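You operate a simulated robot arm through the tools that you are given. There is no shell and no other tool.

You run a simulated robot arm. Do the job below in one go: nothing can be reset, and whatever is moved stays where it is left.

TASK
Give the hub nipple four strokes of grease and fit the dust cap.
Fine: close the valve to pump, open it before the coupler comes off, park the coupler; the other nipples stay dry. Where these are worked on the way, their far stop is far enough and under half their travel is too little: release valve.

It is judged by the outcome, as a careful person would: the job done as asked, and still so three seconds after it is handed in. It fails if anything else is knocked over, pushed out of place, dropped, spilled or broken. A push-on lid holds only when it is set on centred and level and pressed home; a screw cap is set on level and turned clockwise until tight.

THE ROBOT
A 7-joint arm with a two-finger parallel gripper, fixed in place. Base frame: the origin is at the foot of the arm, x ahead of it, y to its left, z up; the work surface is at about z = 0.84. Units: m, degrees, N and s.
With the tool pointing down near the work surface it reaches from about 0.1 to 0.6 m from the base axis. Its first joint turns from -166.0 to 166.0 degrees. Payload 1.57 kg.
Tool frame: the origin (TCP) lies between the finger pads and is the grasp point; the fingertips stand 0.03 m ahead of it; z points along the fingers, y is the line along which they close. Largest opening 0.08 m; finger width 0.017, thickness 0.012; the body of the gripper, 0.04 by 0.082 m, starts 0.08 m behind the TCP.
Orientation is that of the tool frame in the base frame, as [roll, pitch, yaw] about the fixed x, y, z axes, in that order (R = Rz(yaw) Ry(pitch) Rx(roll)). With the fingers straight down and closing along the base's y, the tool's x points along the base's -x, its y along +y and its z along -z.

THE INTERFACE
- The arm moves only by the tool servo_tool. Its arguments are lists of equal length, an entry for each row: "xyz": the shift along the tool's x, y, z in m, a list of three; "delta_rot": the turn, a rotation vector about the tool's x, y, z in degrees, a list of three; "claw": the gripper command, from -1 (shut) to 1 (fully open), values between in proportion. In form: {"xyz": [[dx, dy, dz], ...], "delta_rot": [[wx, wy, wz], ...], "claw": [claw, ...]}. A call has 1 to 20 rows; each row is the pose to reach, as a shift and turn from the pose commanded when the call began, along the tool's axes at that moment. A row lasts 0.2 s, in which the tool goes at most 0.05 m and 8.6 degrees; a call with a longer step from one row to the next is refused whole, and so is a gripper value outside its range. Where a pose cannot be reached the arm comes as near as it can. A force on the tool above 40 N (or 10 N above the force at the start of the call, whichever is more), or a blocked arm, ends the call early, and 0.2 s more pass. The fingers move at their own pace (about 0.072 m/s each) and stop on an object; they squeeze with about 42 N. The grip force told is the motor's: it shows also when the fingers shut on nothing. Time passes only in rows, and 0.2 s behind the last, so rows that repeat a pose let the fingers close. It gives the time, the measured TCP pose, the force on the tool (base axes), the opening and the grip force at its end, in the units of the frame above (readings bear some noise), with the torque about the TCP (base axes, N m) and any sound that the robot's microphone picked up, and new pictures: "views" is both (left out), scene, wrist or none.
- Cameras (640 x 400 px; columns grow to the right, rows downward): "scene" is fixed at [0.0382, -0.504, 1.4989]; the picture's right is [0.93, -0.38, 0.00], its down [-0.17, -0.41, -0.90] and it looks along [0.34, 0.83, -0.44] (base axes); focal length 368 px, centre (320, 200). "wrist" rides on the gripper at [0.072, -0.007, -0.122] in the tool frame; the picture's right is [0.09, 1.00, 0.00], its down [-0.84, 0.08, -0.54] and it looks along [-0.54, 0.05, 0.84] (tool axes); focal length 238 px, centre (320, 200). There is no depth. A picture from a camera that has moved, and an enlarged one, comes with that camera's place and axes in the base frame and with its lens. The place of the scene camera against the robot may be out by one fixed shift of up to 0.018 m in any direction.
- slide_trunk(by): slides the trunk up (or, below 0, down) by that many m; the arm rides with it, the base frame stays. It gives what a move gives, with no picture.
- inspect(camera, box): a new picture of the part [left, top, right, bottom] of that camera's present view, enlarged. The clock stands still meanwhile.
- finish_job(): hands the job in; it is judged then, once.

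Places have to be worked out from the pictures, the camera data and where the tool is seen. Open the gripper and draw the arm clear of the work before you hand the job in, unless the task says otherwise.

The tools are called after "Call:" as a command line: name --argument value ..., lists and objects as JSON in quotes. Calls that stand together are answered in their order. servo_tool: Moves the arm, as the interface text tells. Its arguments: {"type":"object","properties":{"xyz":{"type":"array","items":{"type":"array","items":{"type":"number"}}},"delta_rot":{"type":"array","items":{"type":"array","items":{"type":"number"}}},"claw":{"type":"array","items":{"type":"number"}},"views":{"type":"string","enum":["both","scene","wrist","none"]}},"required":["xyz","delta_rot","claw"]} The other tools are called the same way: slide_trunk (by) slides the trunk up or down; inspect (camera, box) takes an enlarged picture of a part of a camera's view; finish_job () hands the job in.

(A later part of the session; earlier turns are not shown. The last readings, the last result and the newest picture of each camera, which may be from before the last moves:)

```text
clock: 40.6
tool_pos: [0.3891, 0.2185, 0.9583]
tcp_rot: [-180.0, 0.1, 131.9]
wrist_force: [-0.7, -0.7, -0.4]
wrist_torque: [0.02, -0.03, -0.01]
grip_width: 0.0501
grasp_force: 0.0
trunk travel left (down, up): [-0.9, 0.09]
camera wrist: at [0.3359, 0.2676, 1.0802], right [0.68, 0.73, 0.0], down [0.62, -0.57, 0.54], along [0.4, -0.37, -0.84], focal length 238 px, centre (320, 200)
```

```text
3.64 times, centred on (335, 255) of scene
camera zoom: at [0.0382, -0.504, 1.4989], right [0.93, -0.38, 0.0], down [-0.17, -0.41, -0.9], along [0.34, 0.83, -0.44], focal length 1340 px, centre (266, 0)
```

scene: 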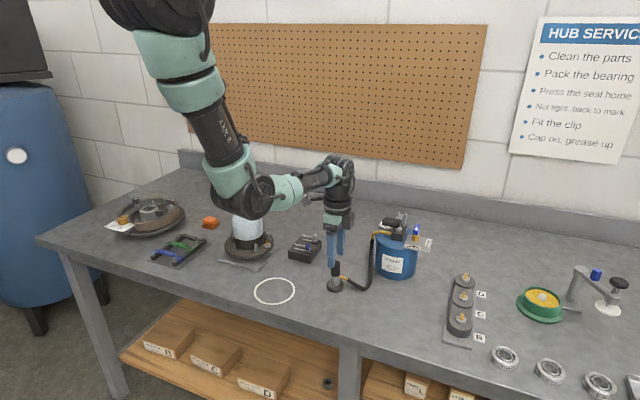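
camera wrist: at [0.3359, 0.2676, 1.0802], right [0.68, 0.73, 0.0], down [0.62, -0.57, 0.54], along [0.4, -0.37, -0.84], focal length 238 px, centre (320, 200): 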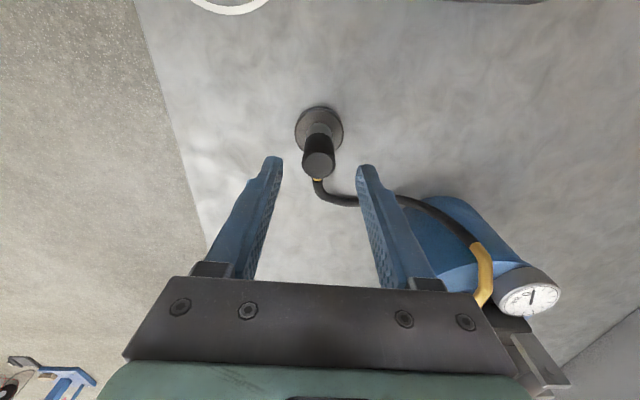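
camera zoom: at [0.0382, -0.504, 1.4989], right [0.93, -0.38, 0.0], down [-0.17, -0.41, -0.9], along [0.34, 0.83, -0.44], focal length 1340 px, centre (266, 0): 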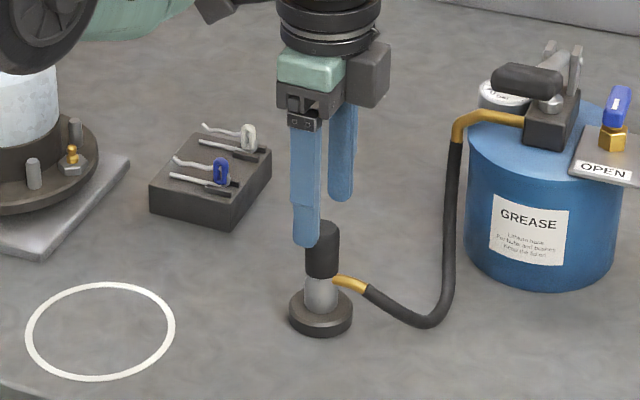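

The coupler is nearly centred between the fingers. Small correction, then down to about z = 0.91 around its black grip and close.

Call:
servo_tool --xyz '[[0.002, -0.0015, 0.01], [0.002, -0.0015, 0.025], [0.002, -0.0015, 0.04], [0.002, -0.0015, 0.048], [0.002, -0.0015, 0.048]]' --delta_rot '[[0, 0, 0], [0, 0, 0], [0, 0, 0], [0, 0, 0], [0, 0, 0]]' --claw '[0.25, 0.25, 0.25, 0.25, 0.25]'

Call:
inspect --camera "wrist" --box '[220, 70, 420, 215]'

Call:
inspect --camera "scene" --box '[310, 240, 360, 300]'

```text
clock: 41.8
tool_pos: [0.3867, 0.2188, 0.9102]
tcp_rot: [180.0, 0.2, 132.0]
wrist_force: [0.0, 0.2, -0.1]
wrist_torque: [0.02, 0.02, 0.02]
grip_width: 0.05
grasp_force: 0.0
trunk travel left (down, up): [-0.9, 0.09]
camera wrist: at [0.3342, 0.2677, 1.0323], right [0.68, 0.73, 0.0], down [0.62, -0.57, 0.54], along [0.4, -0.37, -0.84], focal length 238 px, centre (320, 200)
```

scene: 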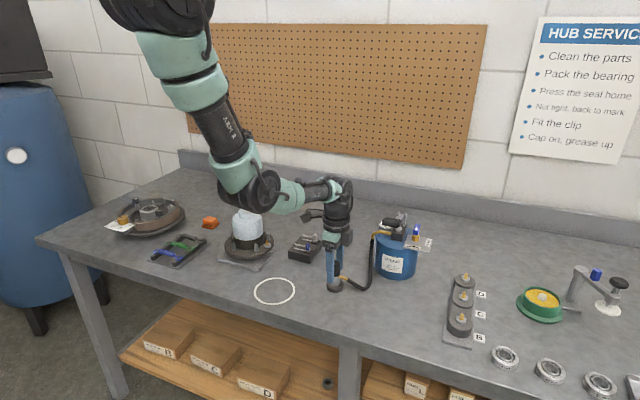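
wrist: 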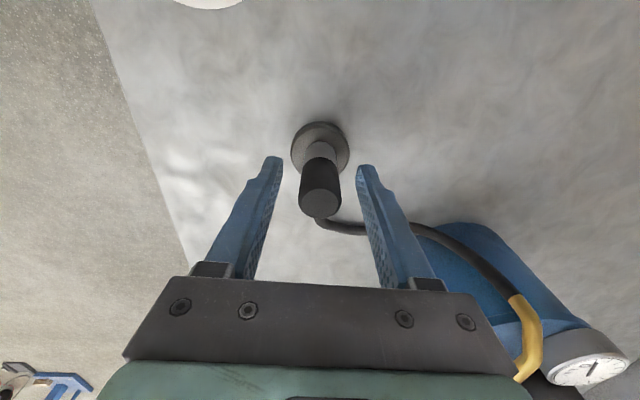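

```text
2.76 times, centred on (320, 142) of wrist
camera zoom: at [0.3342, 0.2677, 1.0323], right [0.68, 0.73, 0.0], down [0.62, -0.57, 0.54], along [0.4, -0.37, -0.84], focal length 658 px, centre (320, 359)
```

zoom: 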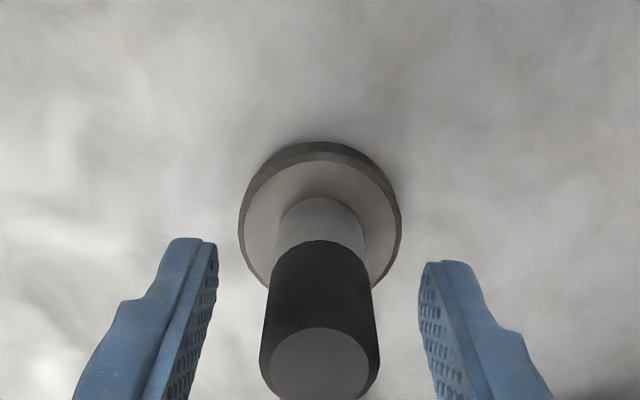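

```text
6.67 times, centred on (335, 270) of scene
camera zoom: at [0.0382, -0.504, 1.4989], right [0.93, -0.38, 0.0], down [-0.17, -0.41, -0.9], along [0.34, 0.83, -0.44], focal length 2456 px, centre (220, -267)
```

zoom: 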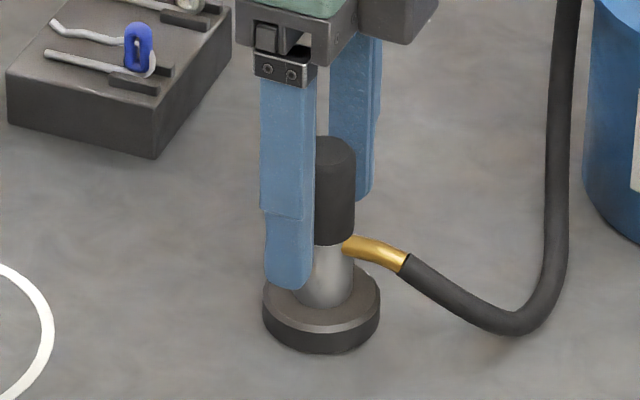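

The coupler is centred between the fingers, black grip spanning roughly z 0.888–0.924. Closing on it.

Call:
servo_tool --xyz '[[0.002, 0, 0], [0.002, 0, 0], [0.002, 0, 0], [0.002, 0, 0], [0.002, 0, 0]]' --delta_rot '[[0, 0, 0], [0, 0, 0], [0, 0, 0], [0, 0, 0], [0, 0, 0]]' --claw '[0.1, -0.2, -0.6, -1, -1]' --views "wrist"

Call:
inspect --camera "wrist" --box '[220, 90, 420, 235]'

Call:
inspect --camera "scene" --box '[310, 240, 360, 300]'

```text
clock: 43.0
tool_pos: [0.3852, 0.2201, 0.9099]
tcp_rot: [-179.9, 0.1, 132.0]
wrist_force: [-0.6, 0.5, -0.1]
wrist_torque: [0.03, 0.03, -0.02]
grip_width: 0.0242
grasp_force: 36.9
trunk travel left (down, up): [-0.9, 0.09]
camera wrist: at [0.3328, 0.2695, 1.0318], right [0.68, 0.73, 0.0], down [0.62, -0.57, 0.54], along [0.4, -0.37, -0.84], focal length 238 px, centre (320, 200)
```

wrist: 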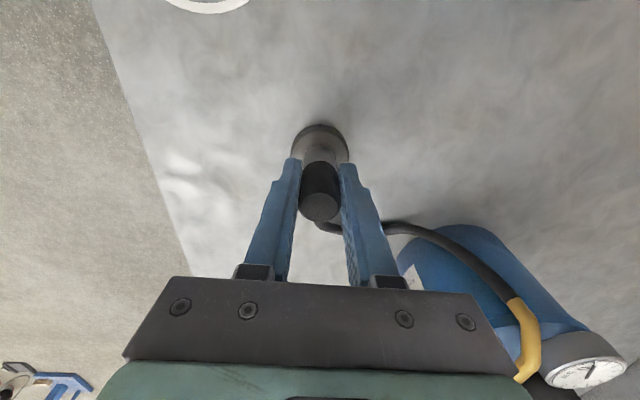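

```text
2.76 times, centred on (320, 162) of wrist
camera zoom: at [0.3328, 0.2695, 1.0318], right [0.68, 0.73, 0.0], down [0.62, -0.57, 0.54], along [0.4, -0.37, -0.84], focal length 658 px, centre (320, 303)
```

zoom: 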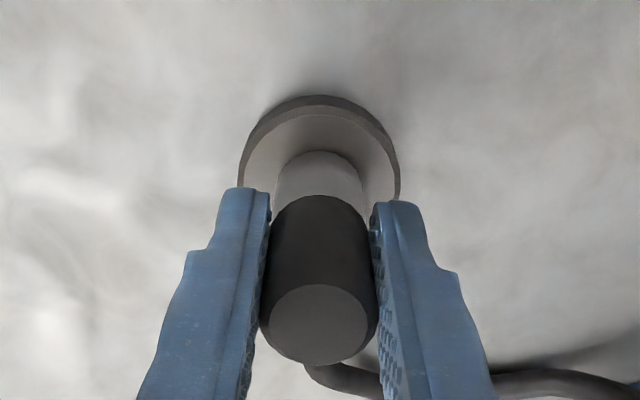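

```text
6.67 times, centred on (335, 270) of scene
camera zoom: at [0.0382, -0.504, 1.4989], right [0.93, -0.38, 0.0], down [-0.17, -0.41, -0.9], along [0.34, 0.83, -0.44], focal length 2456 px, centre (220, -267)
```

zoom: 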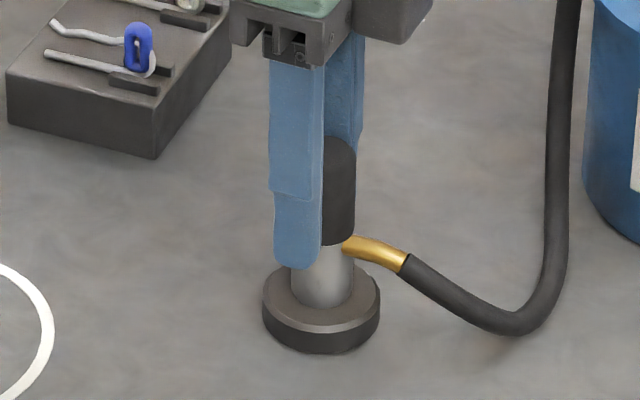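

Gripped (24 mm, 37 N) with the coupler axis at the TCP. Pulling it straight up off its parking base slowly.

Call:
servo_tool --xyz '[[0, 0, -0.003], [0, 0, -0.007], [0, 0, -0.012], [0, 0, -0.02], [0, 0, -0.03], [0, 0, -0.04], [0, 0, -0.05]]' --delta_rot '[[0, 0, 0], [0, 0, 0], [0, 0, 0], [0, 0, 0], [0, 0, 0], [0, 0, 0], [0, 0, 0]]' --claw '[-1, -1, -1, -1, -1, -1, -1]' --views "wrist"

Call:
inspect --camera "scene" --box '[300, 200, 400, 310]'

```text
clock: 44.6
tool_pos: [0.3846, 0.2209, 0.9605]
tcp_rot: [-179.9, 0.1, 132.1]
wrist_force: [-0.5, -0.3, -1.4]
wrist_torque: [0.03, -0.02, 0.04]
grip_width: 0.024
grasp_force: 35.5
trunk travel left (down, up): [-0.9, 0.09]
camera wrist: at [0.3326, 0.2695, 1.0824], right [0.68, 0.73, 0.0], down [0.62, -0.57, 0.54], along [0.4, -0.37, -0.84], focal length 238 px, centre (320, 200)
```

wrist: 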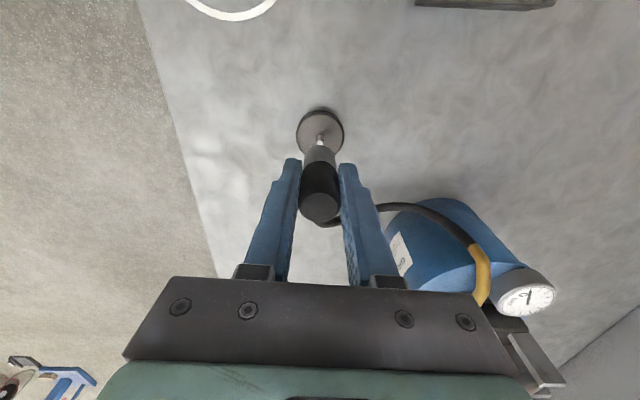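

```text
3.64 times, centred on (350, 255) of scene
camera zoom: at [0.0382, -0.504, 1.4989], right [0.93, -0.38, 0.0], down [-0.17, -0.41, -0.9], along [0.34, 0.83, -0.44], focal length 1340 px, centre (211, 0)
```

zoom: 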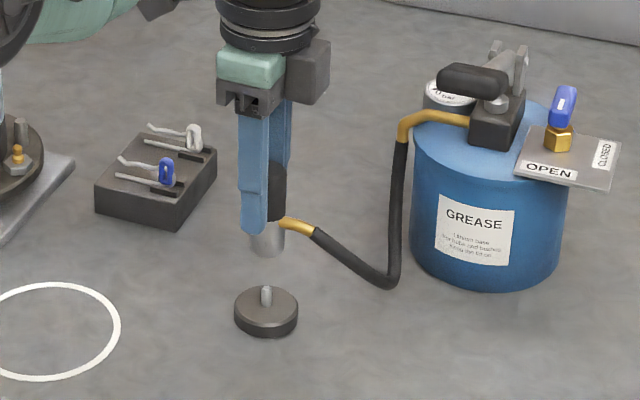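

The coupler is off; the base has a small pin. I'll zoom on the pin to calibrate the wrist camera against the known coupler axis.

Call:
inspect --camera "wrist" --box '[280, 90, 360, 150]'

Call:
inspect --camera "scene" --box '[310, 230, 360, 300]'

```text
6.67 times, centred on (320, 120) of wrist
camera zoom: at [0.3326, 0.2695, 1.0824], right [0.68, 0.73, 0.0], down [0.62, -0.57, 0.54], along [0.4, -0.37, -0.84], focal length 1589 px, centre (320, 733)
```

zoom: 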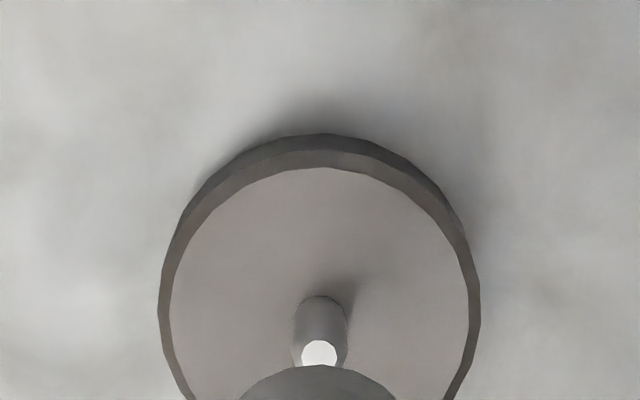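

```text
5.71 times, centred on (335, 265) of scene
camera zoom: at [0.0382, -0.504, 1.4989], right [0.93, -0.38, 0.0], down [-0.17, -0.41, -0.9], along [0.34, 0.83, -0.44], focal length 2105 px, centre (234, -171)
```

zoom: 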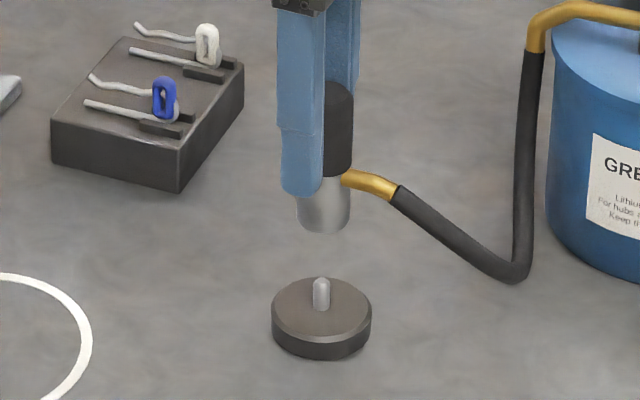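

The pin's pixel with the coupler exactly above it is a good calibration for finding the nipple later. I'll raise another 8 cm and note the pin's pixel there too.

Call:
servo_tool --xyz '[[0, 0, -0.02], [0, 0, -0.04], [0, 0, -0.06], [0, 0, -0.08], [0, 0, -0.08]]' --delta_rot '[[0, 0, 0], [0, 0, 0], [0, 0, 0], [0, 0, 0], [0, 0, 0]]' --claw '[-1, -1, -1, -1, -1]'

Call:
inspect --camera "wrist" --box '[280, 70, 360, 130]'

Call:
inspect --camera "scene" --box '[290, 190, 400, 300]'

```text
clock: 45.8
tool_pos: [0.3854, 0.2202, 1.0397]
tcp_rot: [-179.9, 0.1, 131.9]
wrist_force: [0.2, -0.3, -1.5]
wrist_torque: [-0.02, 0.03, -0.02]
grip_width: 0.0241
grasp_force: 36.2
trunk travel left (down, up): [-0.9, 0.09]
camera wrist: at [0.3322, 0.2694, 1.1624], right [0.68, 0.73, 0.0], down [0.62, -0.57, 0.54], along [0.4, -0.37, -0.84], focal length 238 px, centre (320, 200)
```

scene: 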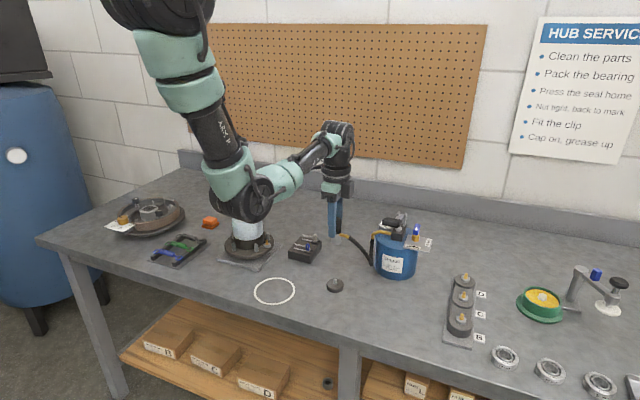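
wrist: 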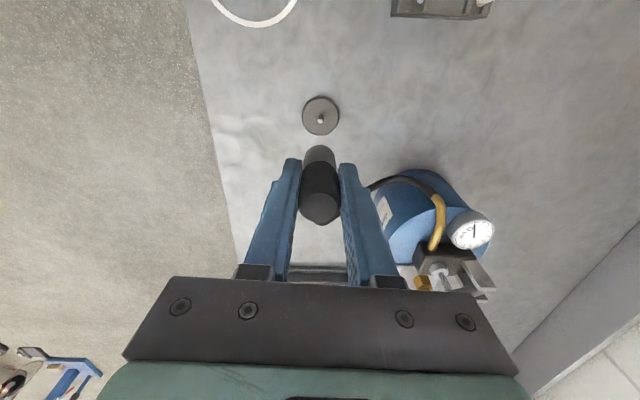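

```text
6.67 times, centred on (320, 100) of wrist
camera zoom: at [0.3322, 0.2694, 1.1624], right [0.68, 0.73, 0.0], down [0.62, -0.57, 0.54], along [0.4, -0.37, -0.84], focal length 1589 px, centre (320, 867)
```

zoom: 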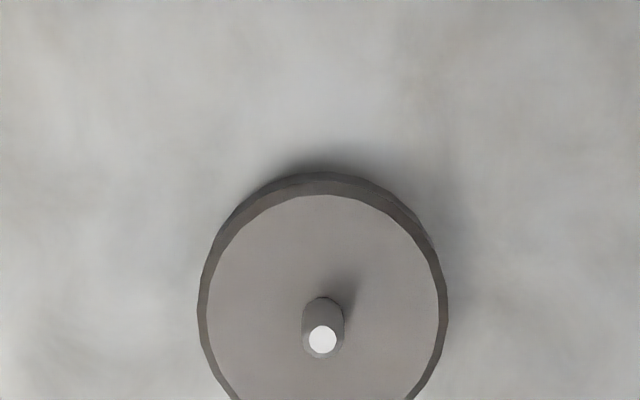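

```text
3.64 times, centred on (345, 245) of scene
camera zoom: at [0.0382, -0.504, 1.4989], right [0.93, -0.38, 0.0], down [-0.17, -0.41, -0.9], along [0.34, 0.83, -0.44], focal length 1340 px, centre (229, 36)
```

zoom: 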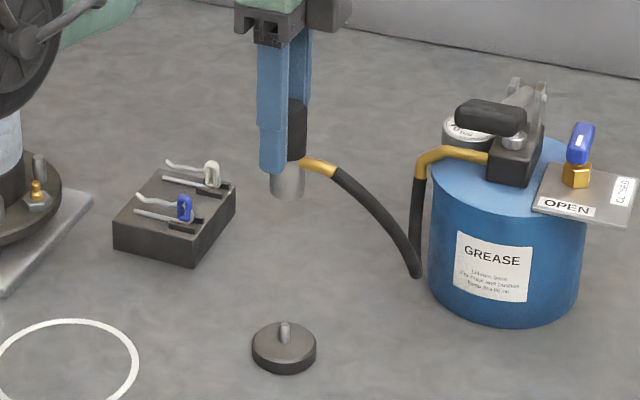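

The pin sits at full-view pixel (320.3, 121.0) with the tip 0.173 m below the TCP; this is my target pixel for the nipple. Carrying the coupler over to the hub nipple at that height.

Call:
servo_tool --xyz '[[0.01, 0.0015, -0.038], [0.03, 0.0044, -0.038], [0.055, 0.0081, -0.038], [0.08, 0.0118, -0.038], [0.105, 0.0155, -0.038], [0.13, 0.0191, -0.038], [0.155, 0.0228, -0.038], [0.18, 0.0265, -0.038], [0.205, 0.0302, -0.038], [0.225, 0.0331, -0.038], [0.2398, 0.0353, -0.038], [0.2398, 0.0353, -0.038]]' --delta_rot '[[0, 0, 0], [0, 0, 0], [0, 0, 0], [0, 0, 0], [0, 0, 0], [0, 0, 0], [0, 0, 0], [0, 0, 0], [0, 0, 0], [0, 0, 0], [0, 0, 0], [0, 0, 0]]' --claw '[-1, -1, -1, -1, -1, -1, -1, -1, -1, -1, -1, -1]'

Call:
inspect --camera "wrist" --box '[270, 70, 370, 145]'

Call:
inspect --camera "scene" --box '[210, 170, 310, 270]'

```text
clock: 48.4
tool_pos: [0.2498, 0.4211, 1.0781]
tcp_rot: [-179.9, 0.1, 131.8]
wrist_force: [-0.6, 0.5, -2.2]
wrist_torque: [0.02, 0.01, 0.0]
grip_width: 0.024
grasp_force: 35.8
trunk travel left (down, up): [-0.9, 0.09]
camera wrist: at [0.198, 0.4703, 1.1996], right [0.68, 0.73, 0.0], down [0.62, -0.57, 0.54], along [0.4, -0.37, -0.84], focal length 238 px, centre (320, 200)
```

scene: 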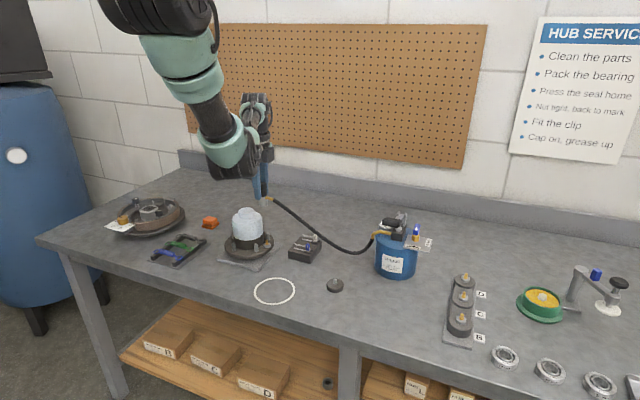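
wrist: 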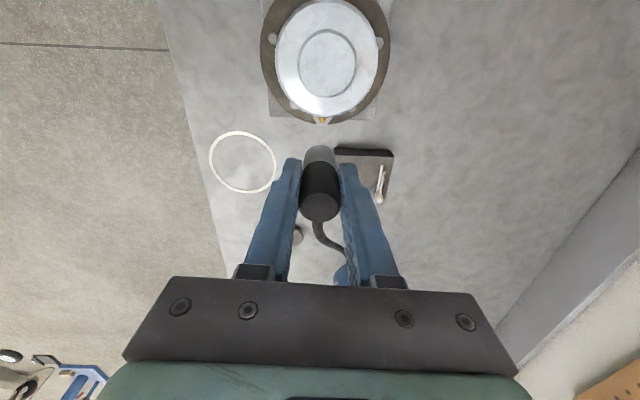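

```text
5.33 times, centred on (320, 108) of wrist
camera zoom: at [0.198, 0.4703, 1.1996], right [0.68, 0.73, 0.0], down [0.62, -0.57, 0.54], along [0.4, -0.37, -0.84], focal length 1271 px, centre (320, 693)
```

zoom: 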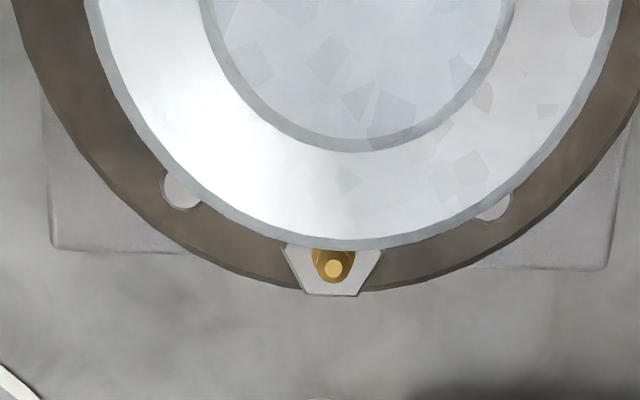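

```text
4.00 times, centred on (260, 220) of scene
camera zoom: at [0.0382, -0.504, 1.4989], right [0.93, -0.38, 0.0], down [-0.17, -0.41, -0.9], along [0.34, 0.83, -0.44], focal length 1474 px, centre (560, 120)
```

zoom: 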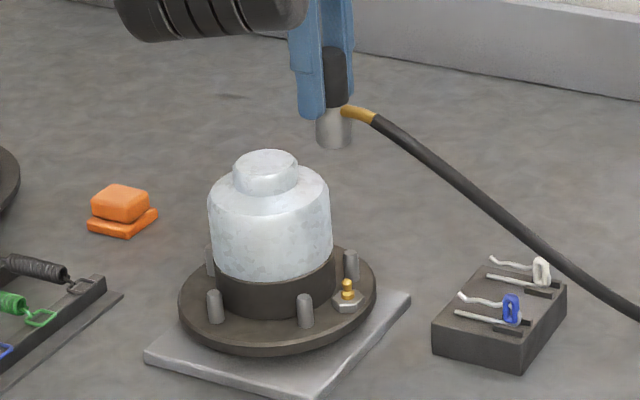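

The nipple shows at pixel (322.4, 120.8), so the coupler needs to go about 2.5 mm along the tool's +y. I'll correct and lower to bring the coupler mouth some 15 mm above the nipple.

Call:
servo_tool --xyz '[[-0.0005, 0.0025, 0.0], [-0.0005, 0.0025, 0.02], [-0.0005, 0.0025, 0.045], [-0.0005, 0.0025, 0.07], [-0.0005, 0.0025, 0.09], [-0.0005, 0.0025, 0.105], [-0.0005, 0.0025, 0.105]]' --delta_rot '[[0, 0, 0], [0, 0, 0], [0, 0, 0], [0, 0, 0], [0, 0, 0], [0, 0, 0], [0, 0, 0]]' --claw '[-1, -1, -1, -1, -1, -1, -1]'

Call:
inspect --camera "scene" --box '[230, 200, 300, 260]'

Call:
inspect --camera "wrist" --box '[260, 80, 380, 230]'

```text
clock: 50.0
tool_pos: [0.2538, 0.4238, 0.9733]
tcp_rot: [180.0, 0.1, 132.0]
wrist_force: [0.4, -0.7, -0.8]
wrist_torque: [-0.04, -0.02, 0.0]
grip_width: 0.0243
grasp_force: 36.5
trunk travel left (down, up): [-0.9, 0.09]
camera wrist: at [0.2004, 0.4731, 1.0951], right [0.68, 0.73, 0.0], down [0.62, -0.57, 0.54], along [0.4, -0.37, -0.84], focal length 238 px, centre (320, 200)
```

scene: 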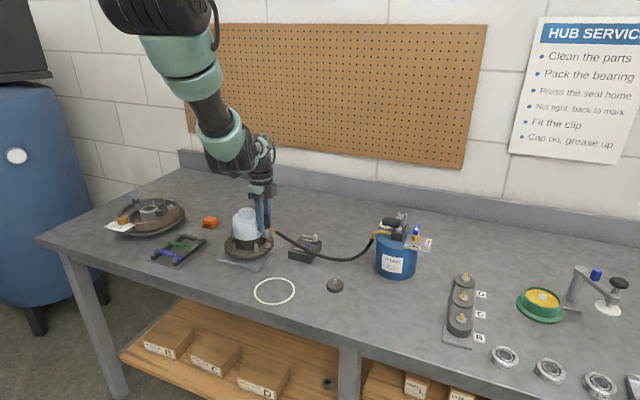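
wrist: 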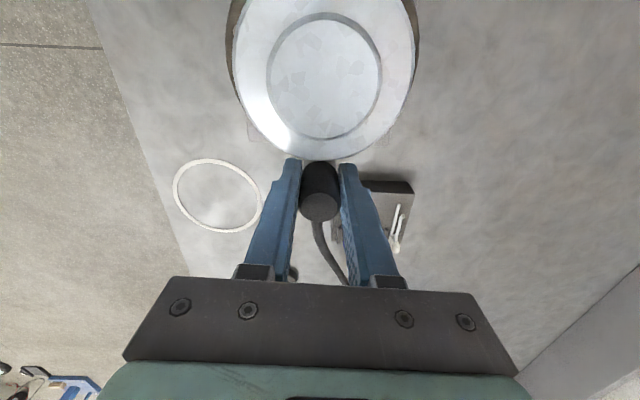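

```text
6.67 times, centred on (265, 230) of scene
camera zoom: at [0.0382, -0.504, 1.4989], right [0.93, -0.38, 0.0], down [-0.17, -0.41, -0.9], along [0.34, 0.83, -0.44], focal length 2456 px, centre (687, 0)
```

zoom: 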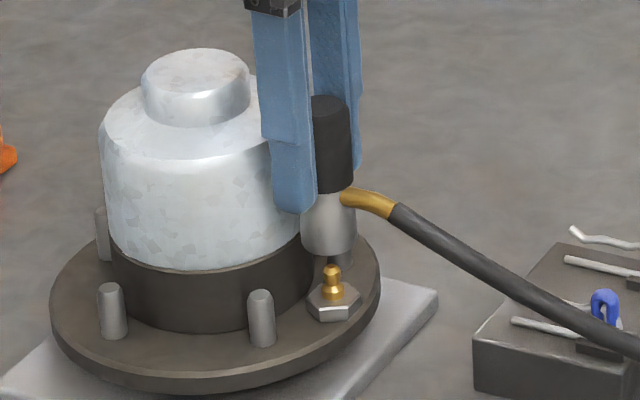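

```text
2.67 times, centred on (320, 155) of wrist
camera zoom: at [0.2004, 0.4731, 1.0951], right [0.68, 0.73, 0.0], down [0.62, -0.57, 0.54], along [0.4, -0.37, -0.84], focal length 636 px, centre (320, 320)
```

zoom: 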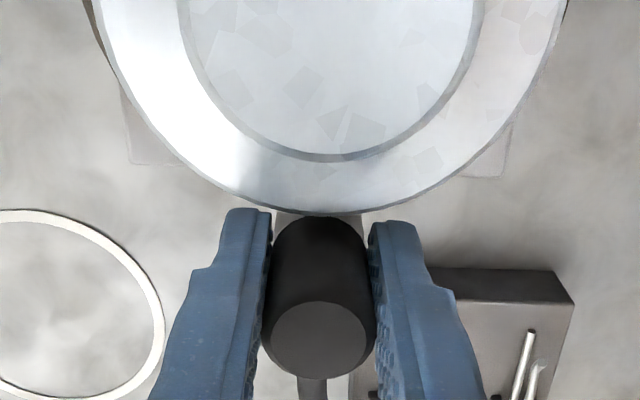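

Mouth of the coupler and nipple line up within about half a millimetre in the scene view. Lowering slowly onto the nipple, watching the force.

Call:
servo_tool --xyz '[[0, 0, 0.004], [0, 0, 0.008], [0, 0, 0.012], [0, 0, 0.015], [0, 0, 0.018], [0, 0, 0.021]]' --delta_rot '[[0, 0, 0], [0, 0, 0], [0, 0, 0], [0, 0, 0], [0, 0, 0], [0, 0, 0]]' --claw '[-1, -1, -1, -1, -1, -1]' --views "none"

Call:
inspect --camera "scene" --box '[245, 215, 285, 255]'

```text
clock: 51.4
tool_pos: [0.2528, 0.4231, 0.9525]
tcp_rot: [-180.0, 0.1, 131.9]
wrist_force: [-0.5, 0.3, -1.4]
wrist_torque: [0.02, -0.02, 0.01]
grip_width: 0.024
grasp_force: 36.0
trunk travel left (down, up): [-0.9, 0.09]
```

```text
10.00 times, centred on (265, 235) of scene
camera zoom: at [0.0382, -0.504, 1.4989], right [0.93, -0.38, 0.0], down [-0.17, -0.41, -0.9], along [0.34, 0.83, -0.44], focal length 3684 px, centre (870, -150)
```

zoom: 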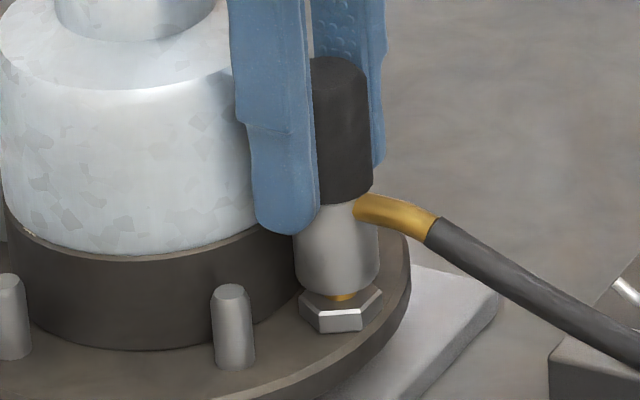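

The mouth is already over the nipple, a few millimetres from the hex, with no side force. Continuing down gently until it seats.

Call:
servo_tool --xyz '[[0, 0, 0.0015], [0, 0, 0.003], [0, 0, 0.0045], [0, 0, 0.006], [0, 0, 0.0075], [0, 0, 0.009]]' --delta_rot '[[0, 0, 0], [0, 0, 0], [0, 0, 0], [0, 0, 0], [0, 0, 0], [0, 0, 0]]' --claw '[-1, -1, -1, -1, -1, -1]' --views "none"

Call:
inspect --camera "scene" --box '[245, 215, 285, 255]'

```text
clock: 52.8
tool_pos: [0.2525, 0.4238, 0.9466]
tcp_rot: [179.8, 0.0, 132.0]
wrist_force: [-2.6, -4.1, 19.7]
wrist_torque: [-0.49, 0.13, 0.02]
grip_width: 0.0243
grasp_force: 35.7
trunk travel left (down, up): [-0.9, 0.09]
```

```text
10.00 times, centred on (265, 235) of scene
camera zoom: at [0.0382, -0.504, 1.4989], right [0.93, -0.38, 0.0], down [-0.17, -0.41, -0.9], along [0.34, 0.83, -0.44], focal length 3684 px, centre (870, -150)
```

zoom: 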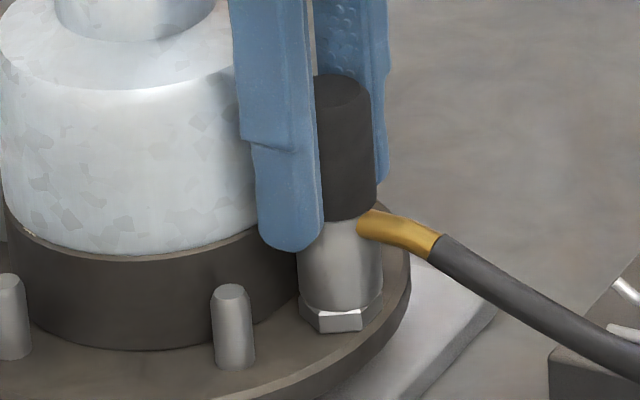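

Coupler mouth has reached the hex with 20 N on the tool, no click heard yet. Pressing a bit more to make it snap on.

Call:
servo_tool --xyz '[[0, 0, 0.001], [0, 0, 0.002], [0, 0, 0.003], [0, 0, 0.003]]' --delta_rot '[[0, 0, 0], [0, 0, 0], [0, 0, 0], [0, 0, 0]]' --claw '[-1, -1, -1, -1]' --views "wrist"

Call:
inspect --camera "scene" --box '[245, 215, 285, 255]'

```text
clock: 53.8
tool_pos: [0.2538, 0.424, 0.9428]
tcp_rot: [179.6, 0.0, 132.0]
wrist_force: [1.8, 1.4, 23.8]
wrist_torque: [-0.11, 0.02, 0.01]
grip_width: 0.0241
grasp_force: 36.3
trunk travel left (down, up): [-0.9, 0.09]
camera wrist: at [0.2003, 0.4722, 1.0645], right [0.68, 0.73, 0.01], down [0.62, -0.57, 0.54], along [0.4, -0.36, -0.84], focal length 238 px, centre (320, 200)
```

wrist: 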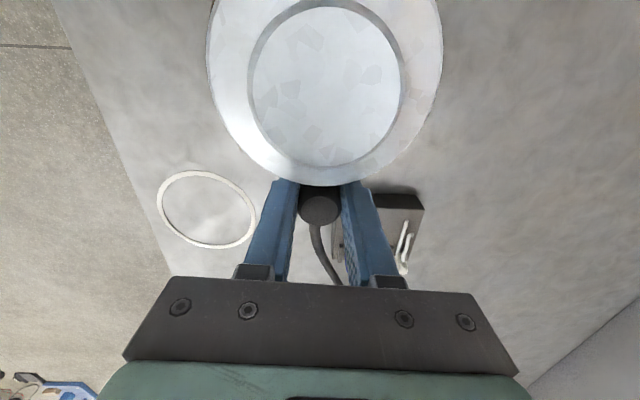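

```text
10.00 times, centred on (265, 235) of scene
camera zoom: at [0.0382, -0.504, 1.4989], right [0.93, -0.38, 0.0], down [-0.17, -0.41, -0.9], along [0.34, 0.83, -0.44], focal length 3684 px, centre (870, -150)
```

zoom: 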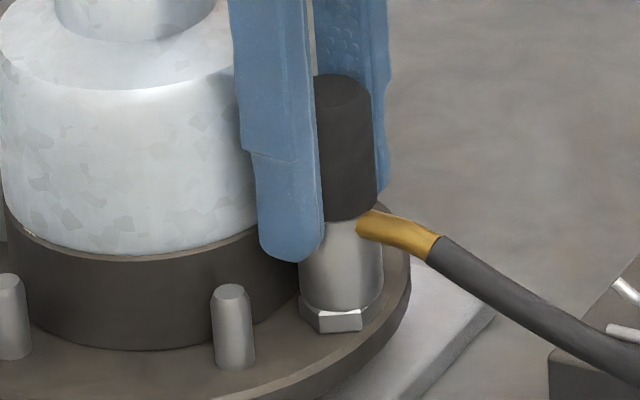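

The coupler is down on the hex; the fingers have begun to slide on it, so it is at its stop. I'll unload, open slightly and rise to see whether it stays on.

Call:
servo_tool --xyz '[[0, 0, -0.002], [0, 0, -0.003], [0, 0, -0.003], [0, 0, -0.003]]' --delta_rot '[[0, 0, 0], [0, 0, 0], [0, 0, 0], [0, 0, 0]]' --claw '[-1, -1, -0.2, -0.1]' --views "wrist"

Call:
inspect --camera "scene" --box '[245, 215, 285, 255]'

```text
clock: 54.8
tool_pos: [0.2529, 0.4219, 0.943]
tcp_rot: [-179.7, 0.1, 132.0]
wrist_force: [0.2, -0.3, 0.6]
wrist_torque: [-0.01, 0.0, 0.02]
grip_width: 0.0358
grasp_force: 0.0
trunk travel left (down, up): [-0.9, 0.09]
camera wrist: at [0.2003, 0.4711, 1.0645], right [0.68, 0.73, 0.0], down [0.62, -0.57, 0.54], along [0.4, -0.37, -0.84], focal length 238 px, centre (320, 200)
```

wrist: 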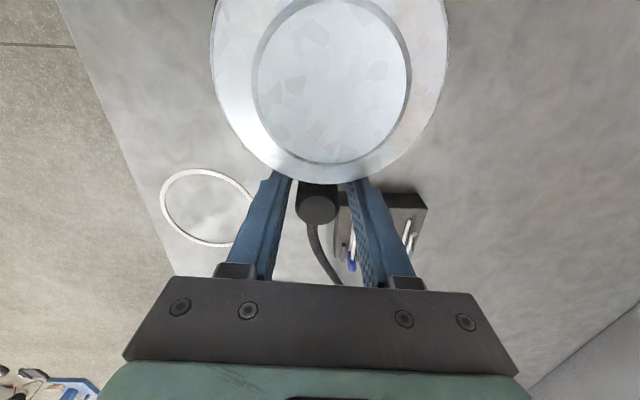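

```text
10.00 times, centred on (265, 235) of scene
camera zoom: at [0.0382, -0.504, 1.4989], right [0.93, -0.38, 0.0], down [-0.17, -0.41, -0.9], along [0.34, 0.83, -0.44], focal length 3684 px, centre (870, -150)
```

zoom: 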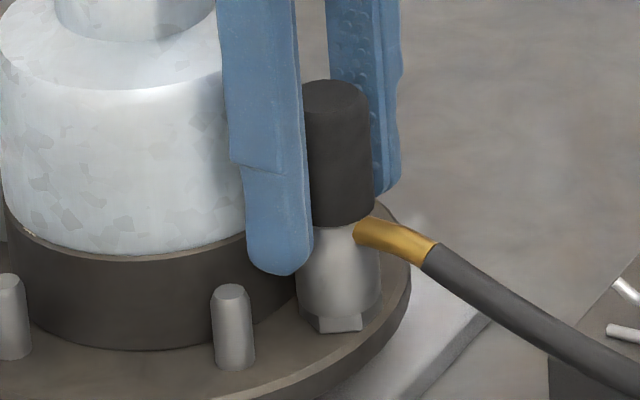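

The coupler stays upright and has settled fully onto the nipple. Rising clear of it, slowly.

Call:
servo_tool --xyz '[[0, 0, -0.01], [0, 0, -0.025], [0, 0, -0.045], [0, 0, -0.07], [0, 0, -0.1], [0, 0, -0.13]]' --delta_rot '[[0, 0, 0], [0, 0, 0], [0, 0, 0], [0, 0, 0], [0, 0, 0], [0, 0, 0]]' --claw '[-0.1, -0.1, -0.1, -0.1, -0.1, -0.1]'

Call:
inspect --camera "scene" --box '[230, 200, 310, 260]'

Call:
inspect --camera "wrist" --box '[250, 80, 390, 180]'

```text
clock: 56.2
tool_pos: [0.2518, 0.4237, 1.0735]
tcp_rot: [-179.8, 0.0, 131.9]
wrist_force: [-0.6, 0.3, 0.8]
wrist_torque: [-0.01, -0.01, 0.04]
grip_width: 0.0364
grasp_force: 0.1
trunk travel left (down, up): [-0.9, 0.09]
camera wrist: at [0.1992, 0.4723, 1.1958], right [0.68, 0.73, 0.0], down [0.62, -0.57, 0.54], along [0.4, -0.37, -0.84], focal length 238 px, centre (320, 200)
```

scene: 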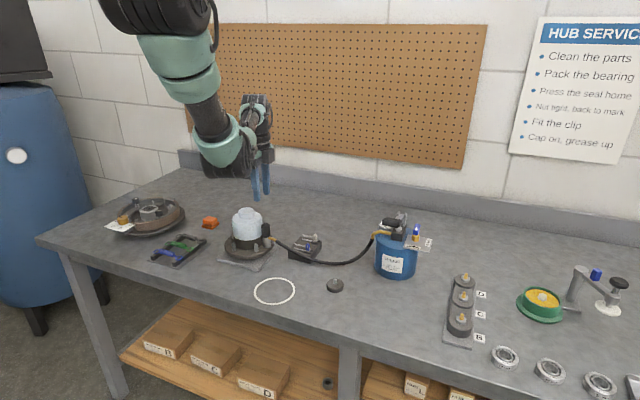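
wrist: 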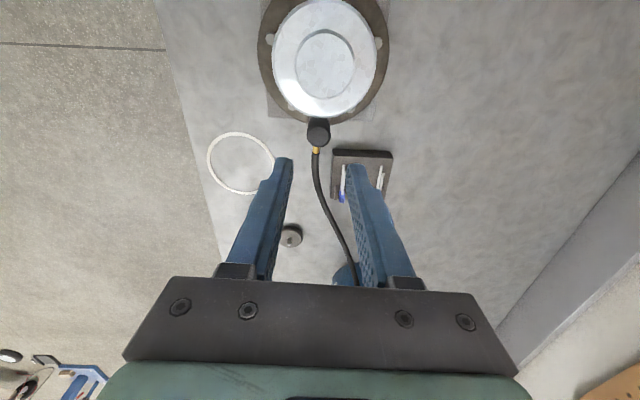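

```text
6.67 times, centred on (270, 230) of scene
camera zoom: at [0.0382, -0.504, 1.4989], right [0.93, -0.38, 0.0], down [-0.17, -0.41, -0.9], along [0.34, 0.83, -0.44], focal length 2456 px, centre (653, 0)
```

zoom: 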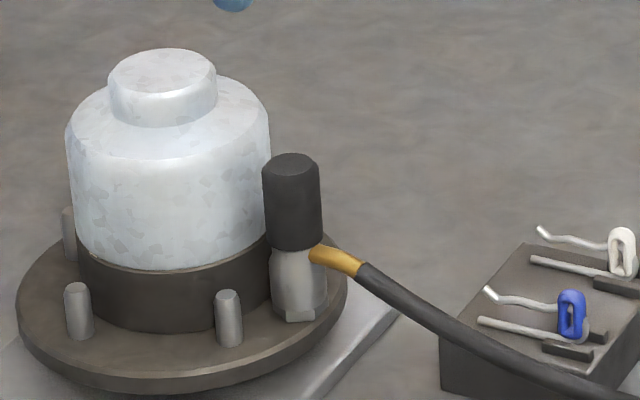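

```text
4.00 times, centred on (320, 130) of wrist
camera zoom: at [0.1992, 0.4723, 1.1958], right [0.68, 0.73, 0.0], down [0.62, -0.57, 0.54], along [0.4, -0.37, -0.84], focal length 953 px, centre (320, 480)
```

zoom: 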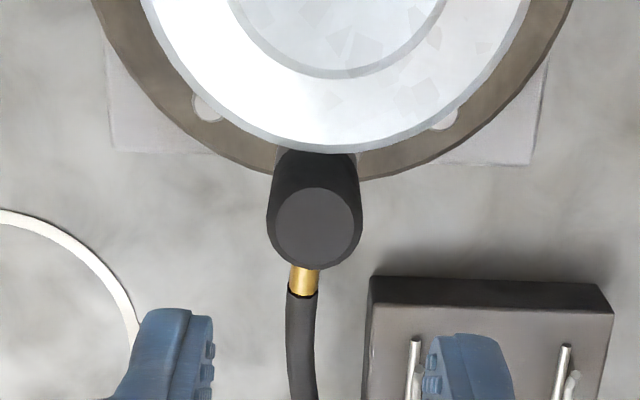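

The coupler sits upright on the nipple. No click was heard, so I'll press its top with closed fingertips to make certain it is fully on.

Call:
servo_tool --xyz '[[-0.002, 0, 0], [-0.004, 0, 0.02], [-0.004, 0, 0.05], [-0.004, 0, 0.07], [-0.004, 0, 0.078], [-0.004, 0, 0.081], [-0.004, 0, 0.083], [-0.004, 0, 0.085], [-0.004, 0, 0.087], [-0.004, 0, 0.088], [-0.004, 0, 0.089]]' --delta_rot '[[0, 0, 0], [0, 0, 0], [0, 0, 0], [0, 0, 0], [0, 0, 0], [0, 0, 0], [0, 0, 0], [0, 0, 0], [0, 0, 0], [0, 0, 0], [0, 0, 0]]' --claw '[-1, -1, -1, -1, -1, -1, -1, -1, -1, -1, -1]' --views "wrist"

Call:
inspect --camera "scene" --box '[235, 200, 295, 255]'

```text
clock: 58.6
tool_pos: [0.2552, 0.4208, 0.9878]
tcp_rot: [179.6, -0.1, 131.9]
wrist_force: [-3.1, -4.5, 36.9]
wrist_torque: [-0.22, 0.16, 0.0]
grip_width: 0.0
grasp_force: 21.2
trunk travel left (down, up): [-0.9, 0.09]
camera wrist: at [0.2029, 0.4687, 1.1109], right [0.68, 0.73, 0.01], down [0.61, -0.57, 0.54], along [0.4, -0.36, -0.84], focal length 238 px, centre (320, 200)
```

wrist: 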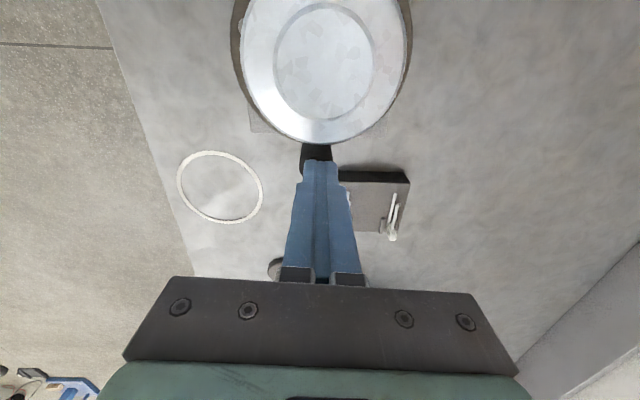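

```text
7.27 times, centred on (265, 228) of scene
camera zoom: at [0.0382, -0.504, 1.4989], right [0.93, -0.38, 0.0], down [-0.17, -0.41, -0.9], along [0.34, 0.83, -0.44], focal length 2679 px, centre (720, 0)
```

zoom: 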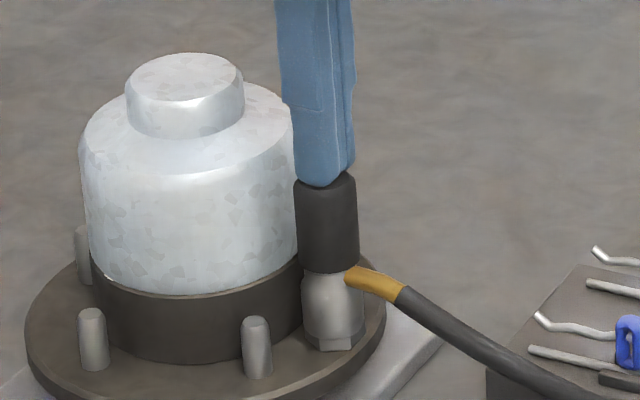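

Pressed at 37 N with the top at z ≈ 0.958 as expected, so the coupler is home. Rising and moving over to look at the release valve and lever.

Call:
servo_tool --xyz '[[0, 0, -0.02], [0, 0, -0.06], [0, 0, -0.1], [-0.03, 0, -0.13], [-0.065, -0.0005, -0.15], [-0.1, -0.001, -0.17], [-0.14, -0.0015, -0.19], [-0.18, -0.002, -0.19], [-0.22, -0.0025, -0.19], [-0.26, -0.0027, -0.19], [-0.2948, -0.0027, -0.19], [-0.2948, -0.0027, -0.19]]' --delta_rot '[[0, 0, 0], [0, 0, 0], [0, 0, 0], [0, 0, -6], [0, 0, -12], [0, 0, -18], [0, 0, -24], [0, 0, -30], [0, 0, -36], [0, 0, -42], [0, 0, -48], [0, 0, -48]]' --claw '[-1, -1, -1, -1, -1, -1, -1, -1, -1, -1, -1, -1]'

Call:
inspect --camera "wrist" --box '[230, 90, 390, 240]'

Call:
inspect --camera "scene" --box '[220, 190, 440, 290]'

```text
clock: 61.2
tool_pos: [0.4511, 0.1985, 1.1753]
tcp_rot: [-179.9, 0.1, -180.0]
wrist_force: [-0.8, 0.1, -0.5]
wrist_torque: [-0.01, 0.0, 0.01]
grip_width: 0.0
grasp_force: 21.4
trunk travel left (down, up): [-0.9, 0.09]
camera wrist: at [0.3795, 0.193, 1.2965], right [-0.09, 1.0, 0.0], down [0.84, 0.08, 0.54], along [0.54, 0.05, -0.84], focal length 238 px, centre (320, 200)
```

scene: 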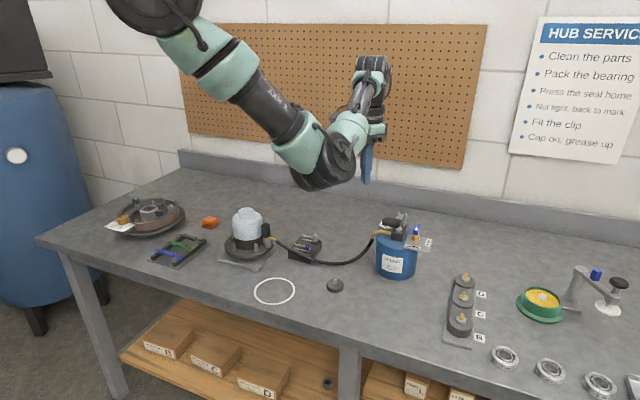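
wrist: 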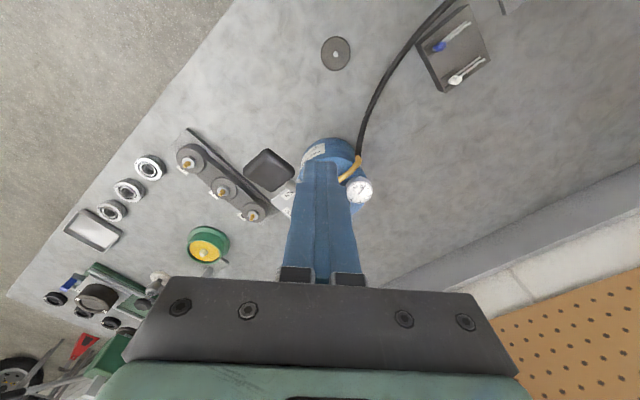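

```text
2.67 times, centred on (310, 165) of wrist
camera zoom: at [0.3795, 0.193, 1.2965], right [-0.09, 1.0, 0.0], down [0.84, 0.08, 0.54], along [0.54, 0.05, -0.84], focal length 636 px, centre (347, 293)
```

zoom: 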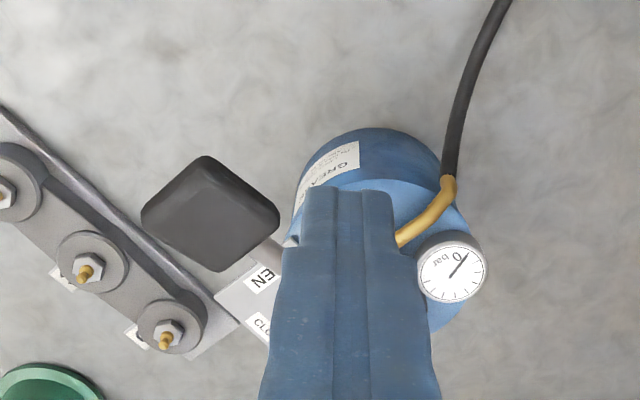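

```text
2.91 times, centred on (330, 240) of scene
camera zoom: at [0.0382, -0.504, 1.4989], right [0.93, -0.38, 0.0], down [-0.17, -0.41, -0.9], along [0.34, 0.83, -0.44], focal length 1072 px, centre (291, 84)
```

zoom: 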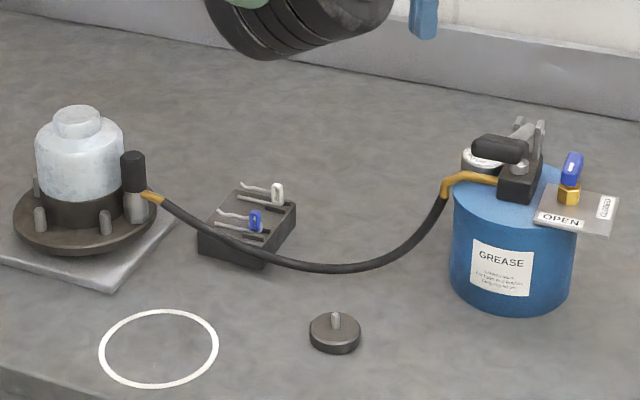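

The closed fingers hide the valve; opening them to look at it between the fingers.

Call:
servo_tool --xyz '[[0, 0, 0], [0, 0, 0], [0, 0, 0]]' --delta_rot '[[0, 0, 0], [0, 0, 0], [0, 0, 0]]' --claw '[1, 1, 1]' --views "none"

Call:
inspect --camera "wrist" --box '[250, 130, 390, 240]'

Call:
inspect --camera "wrist" --box '[285, 170, 335, 220]'

```text
clock: 62.0
tool_pos: [0.4508, 0.2006, 1.1738]
tcp_rot: [-179.9, 0.1, 180.0]
wrist_force: [-0.4, -0.2, 0.1]
wrist_torque: [0.01, 0.02, 0.01]
grip_width: 0.08
grasp_force: 0.1
trunk travel left (down, up): [-0.9, 0.09]
```

```text
3.64 times, centred on (320, 185) of wrist
camera zoom: at [0.3793, 0.1934, 1.2964], right [-0.09, 1.0, 0.0], down [0.84, 0.08, 0.54], along [0.54, 0.05, -0.84], focal length 867 px, centre (320, 254)
```

zoom: 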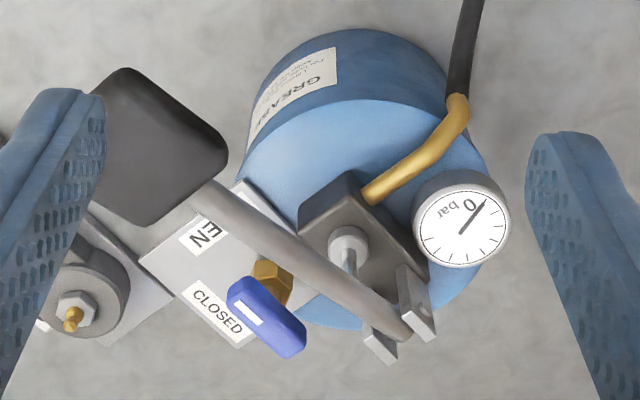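

```text
8.00 times, centred on (310, 195) of wrist
camera zoom: at [0.3793, 0.1934, 1.2964], right [-0.09, 1.0, 0.0], down [0.84, 0.08, 0.54], along [0.54, 0.05, -0.84], focal length 1907 px, centre (400, 240)
```

zoom: 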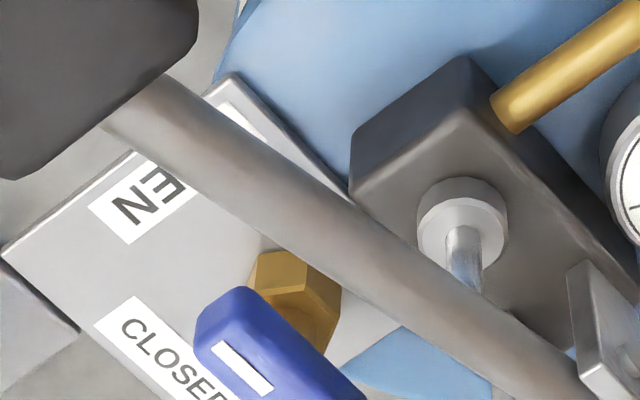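

The handle is a blue bar about 46 mm long, centred near (0.608, 0.191), top at z ≈ 0.995, pointing to OPEN. Zooming in on it in the scene view for its height and width.

Call:
inspect --camera "scene" --box '[400, 215, 440, 255]'

Call:
inspect --camera "wrist" --box '[285, 190, 335, 235]'

```text
10.00 times, centred on (420, 235) of scene
camera zoom: at [0.0382, -0.504, 1.4989], right [0.93, -0.38, 0.0], down [-0.17, -0.41, -0.9], along [0.34, 0.83, -0.44], focal length 3684 px, centre (-680, -150)
```

zoom: 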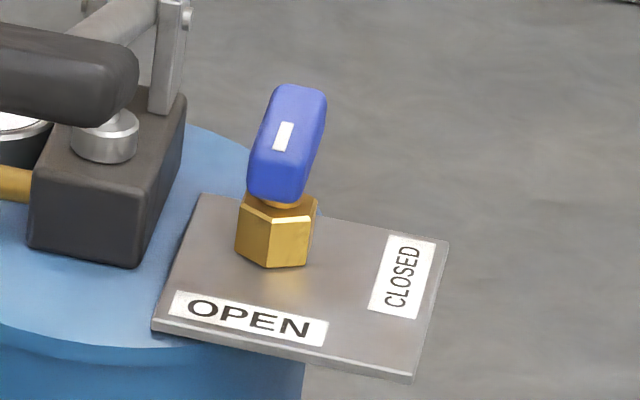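

```text
8.89 times, centred on (310, 212) of wrist
camera zoom: at [0.3793, 0.1934, 1.2964], right [-0.09, 1.0, 0.0], down [0.84, 0.08, 0.54], along [0.54, 0.05, -0.84], focal length 2119 px, centre (409, 89)
```

zoom: 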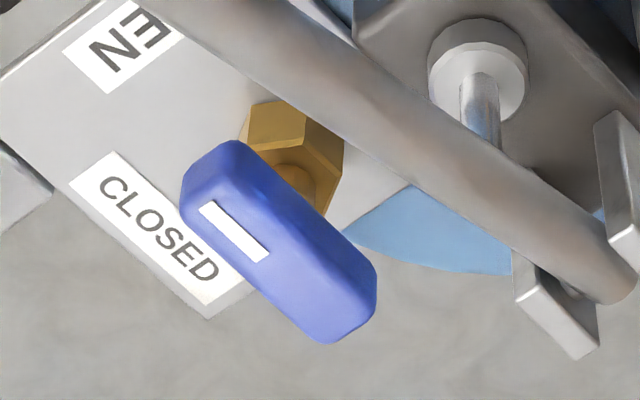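

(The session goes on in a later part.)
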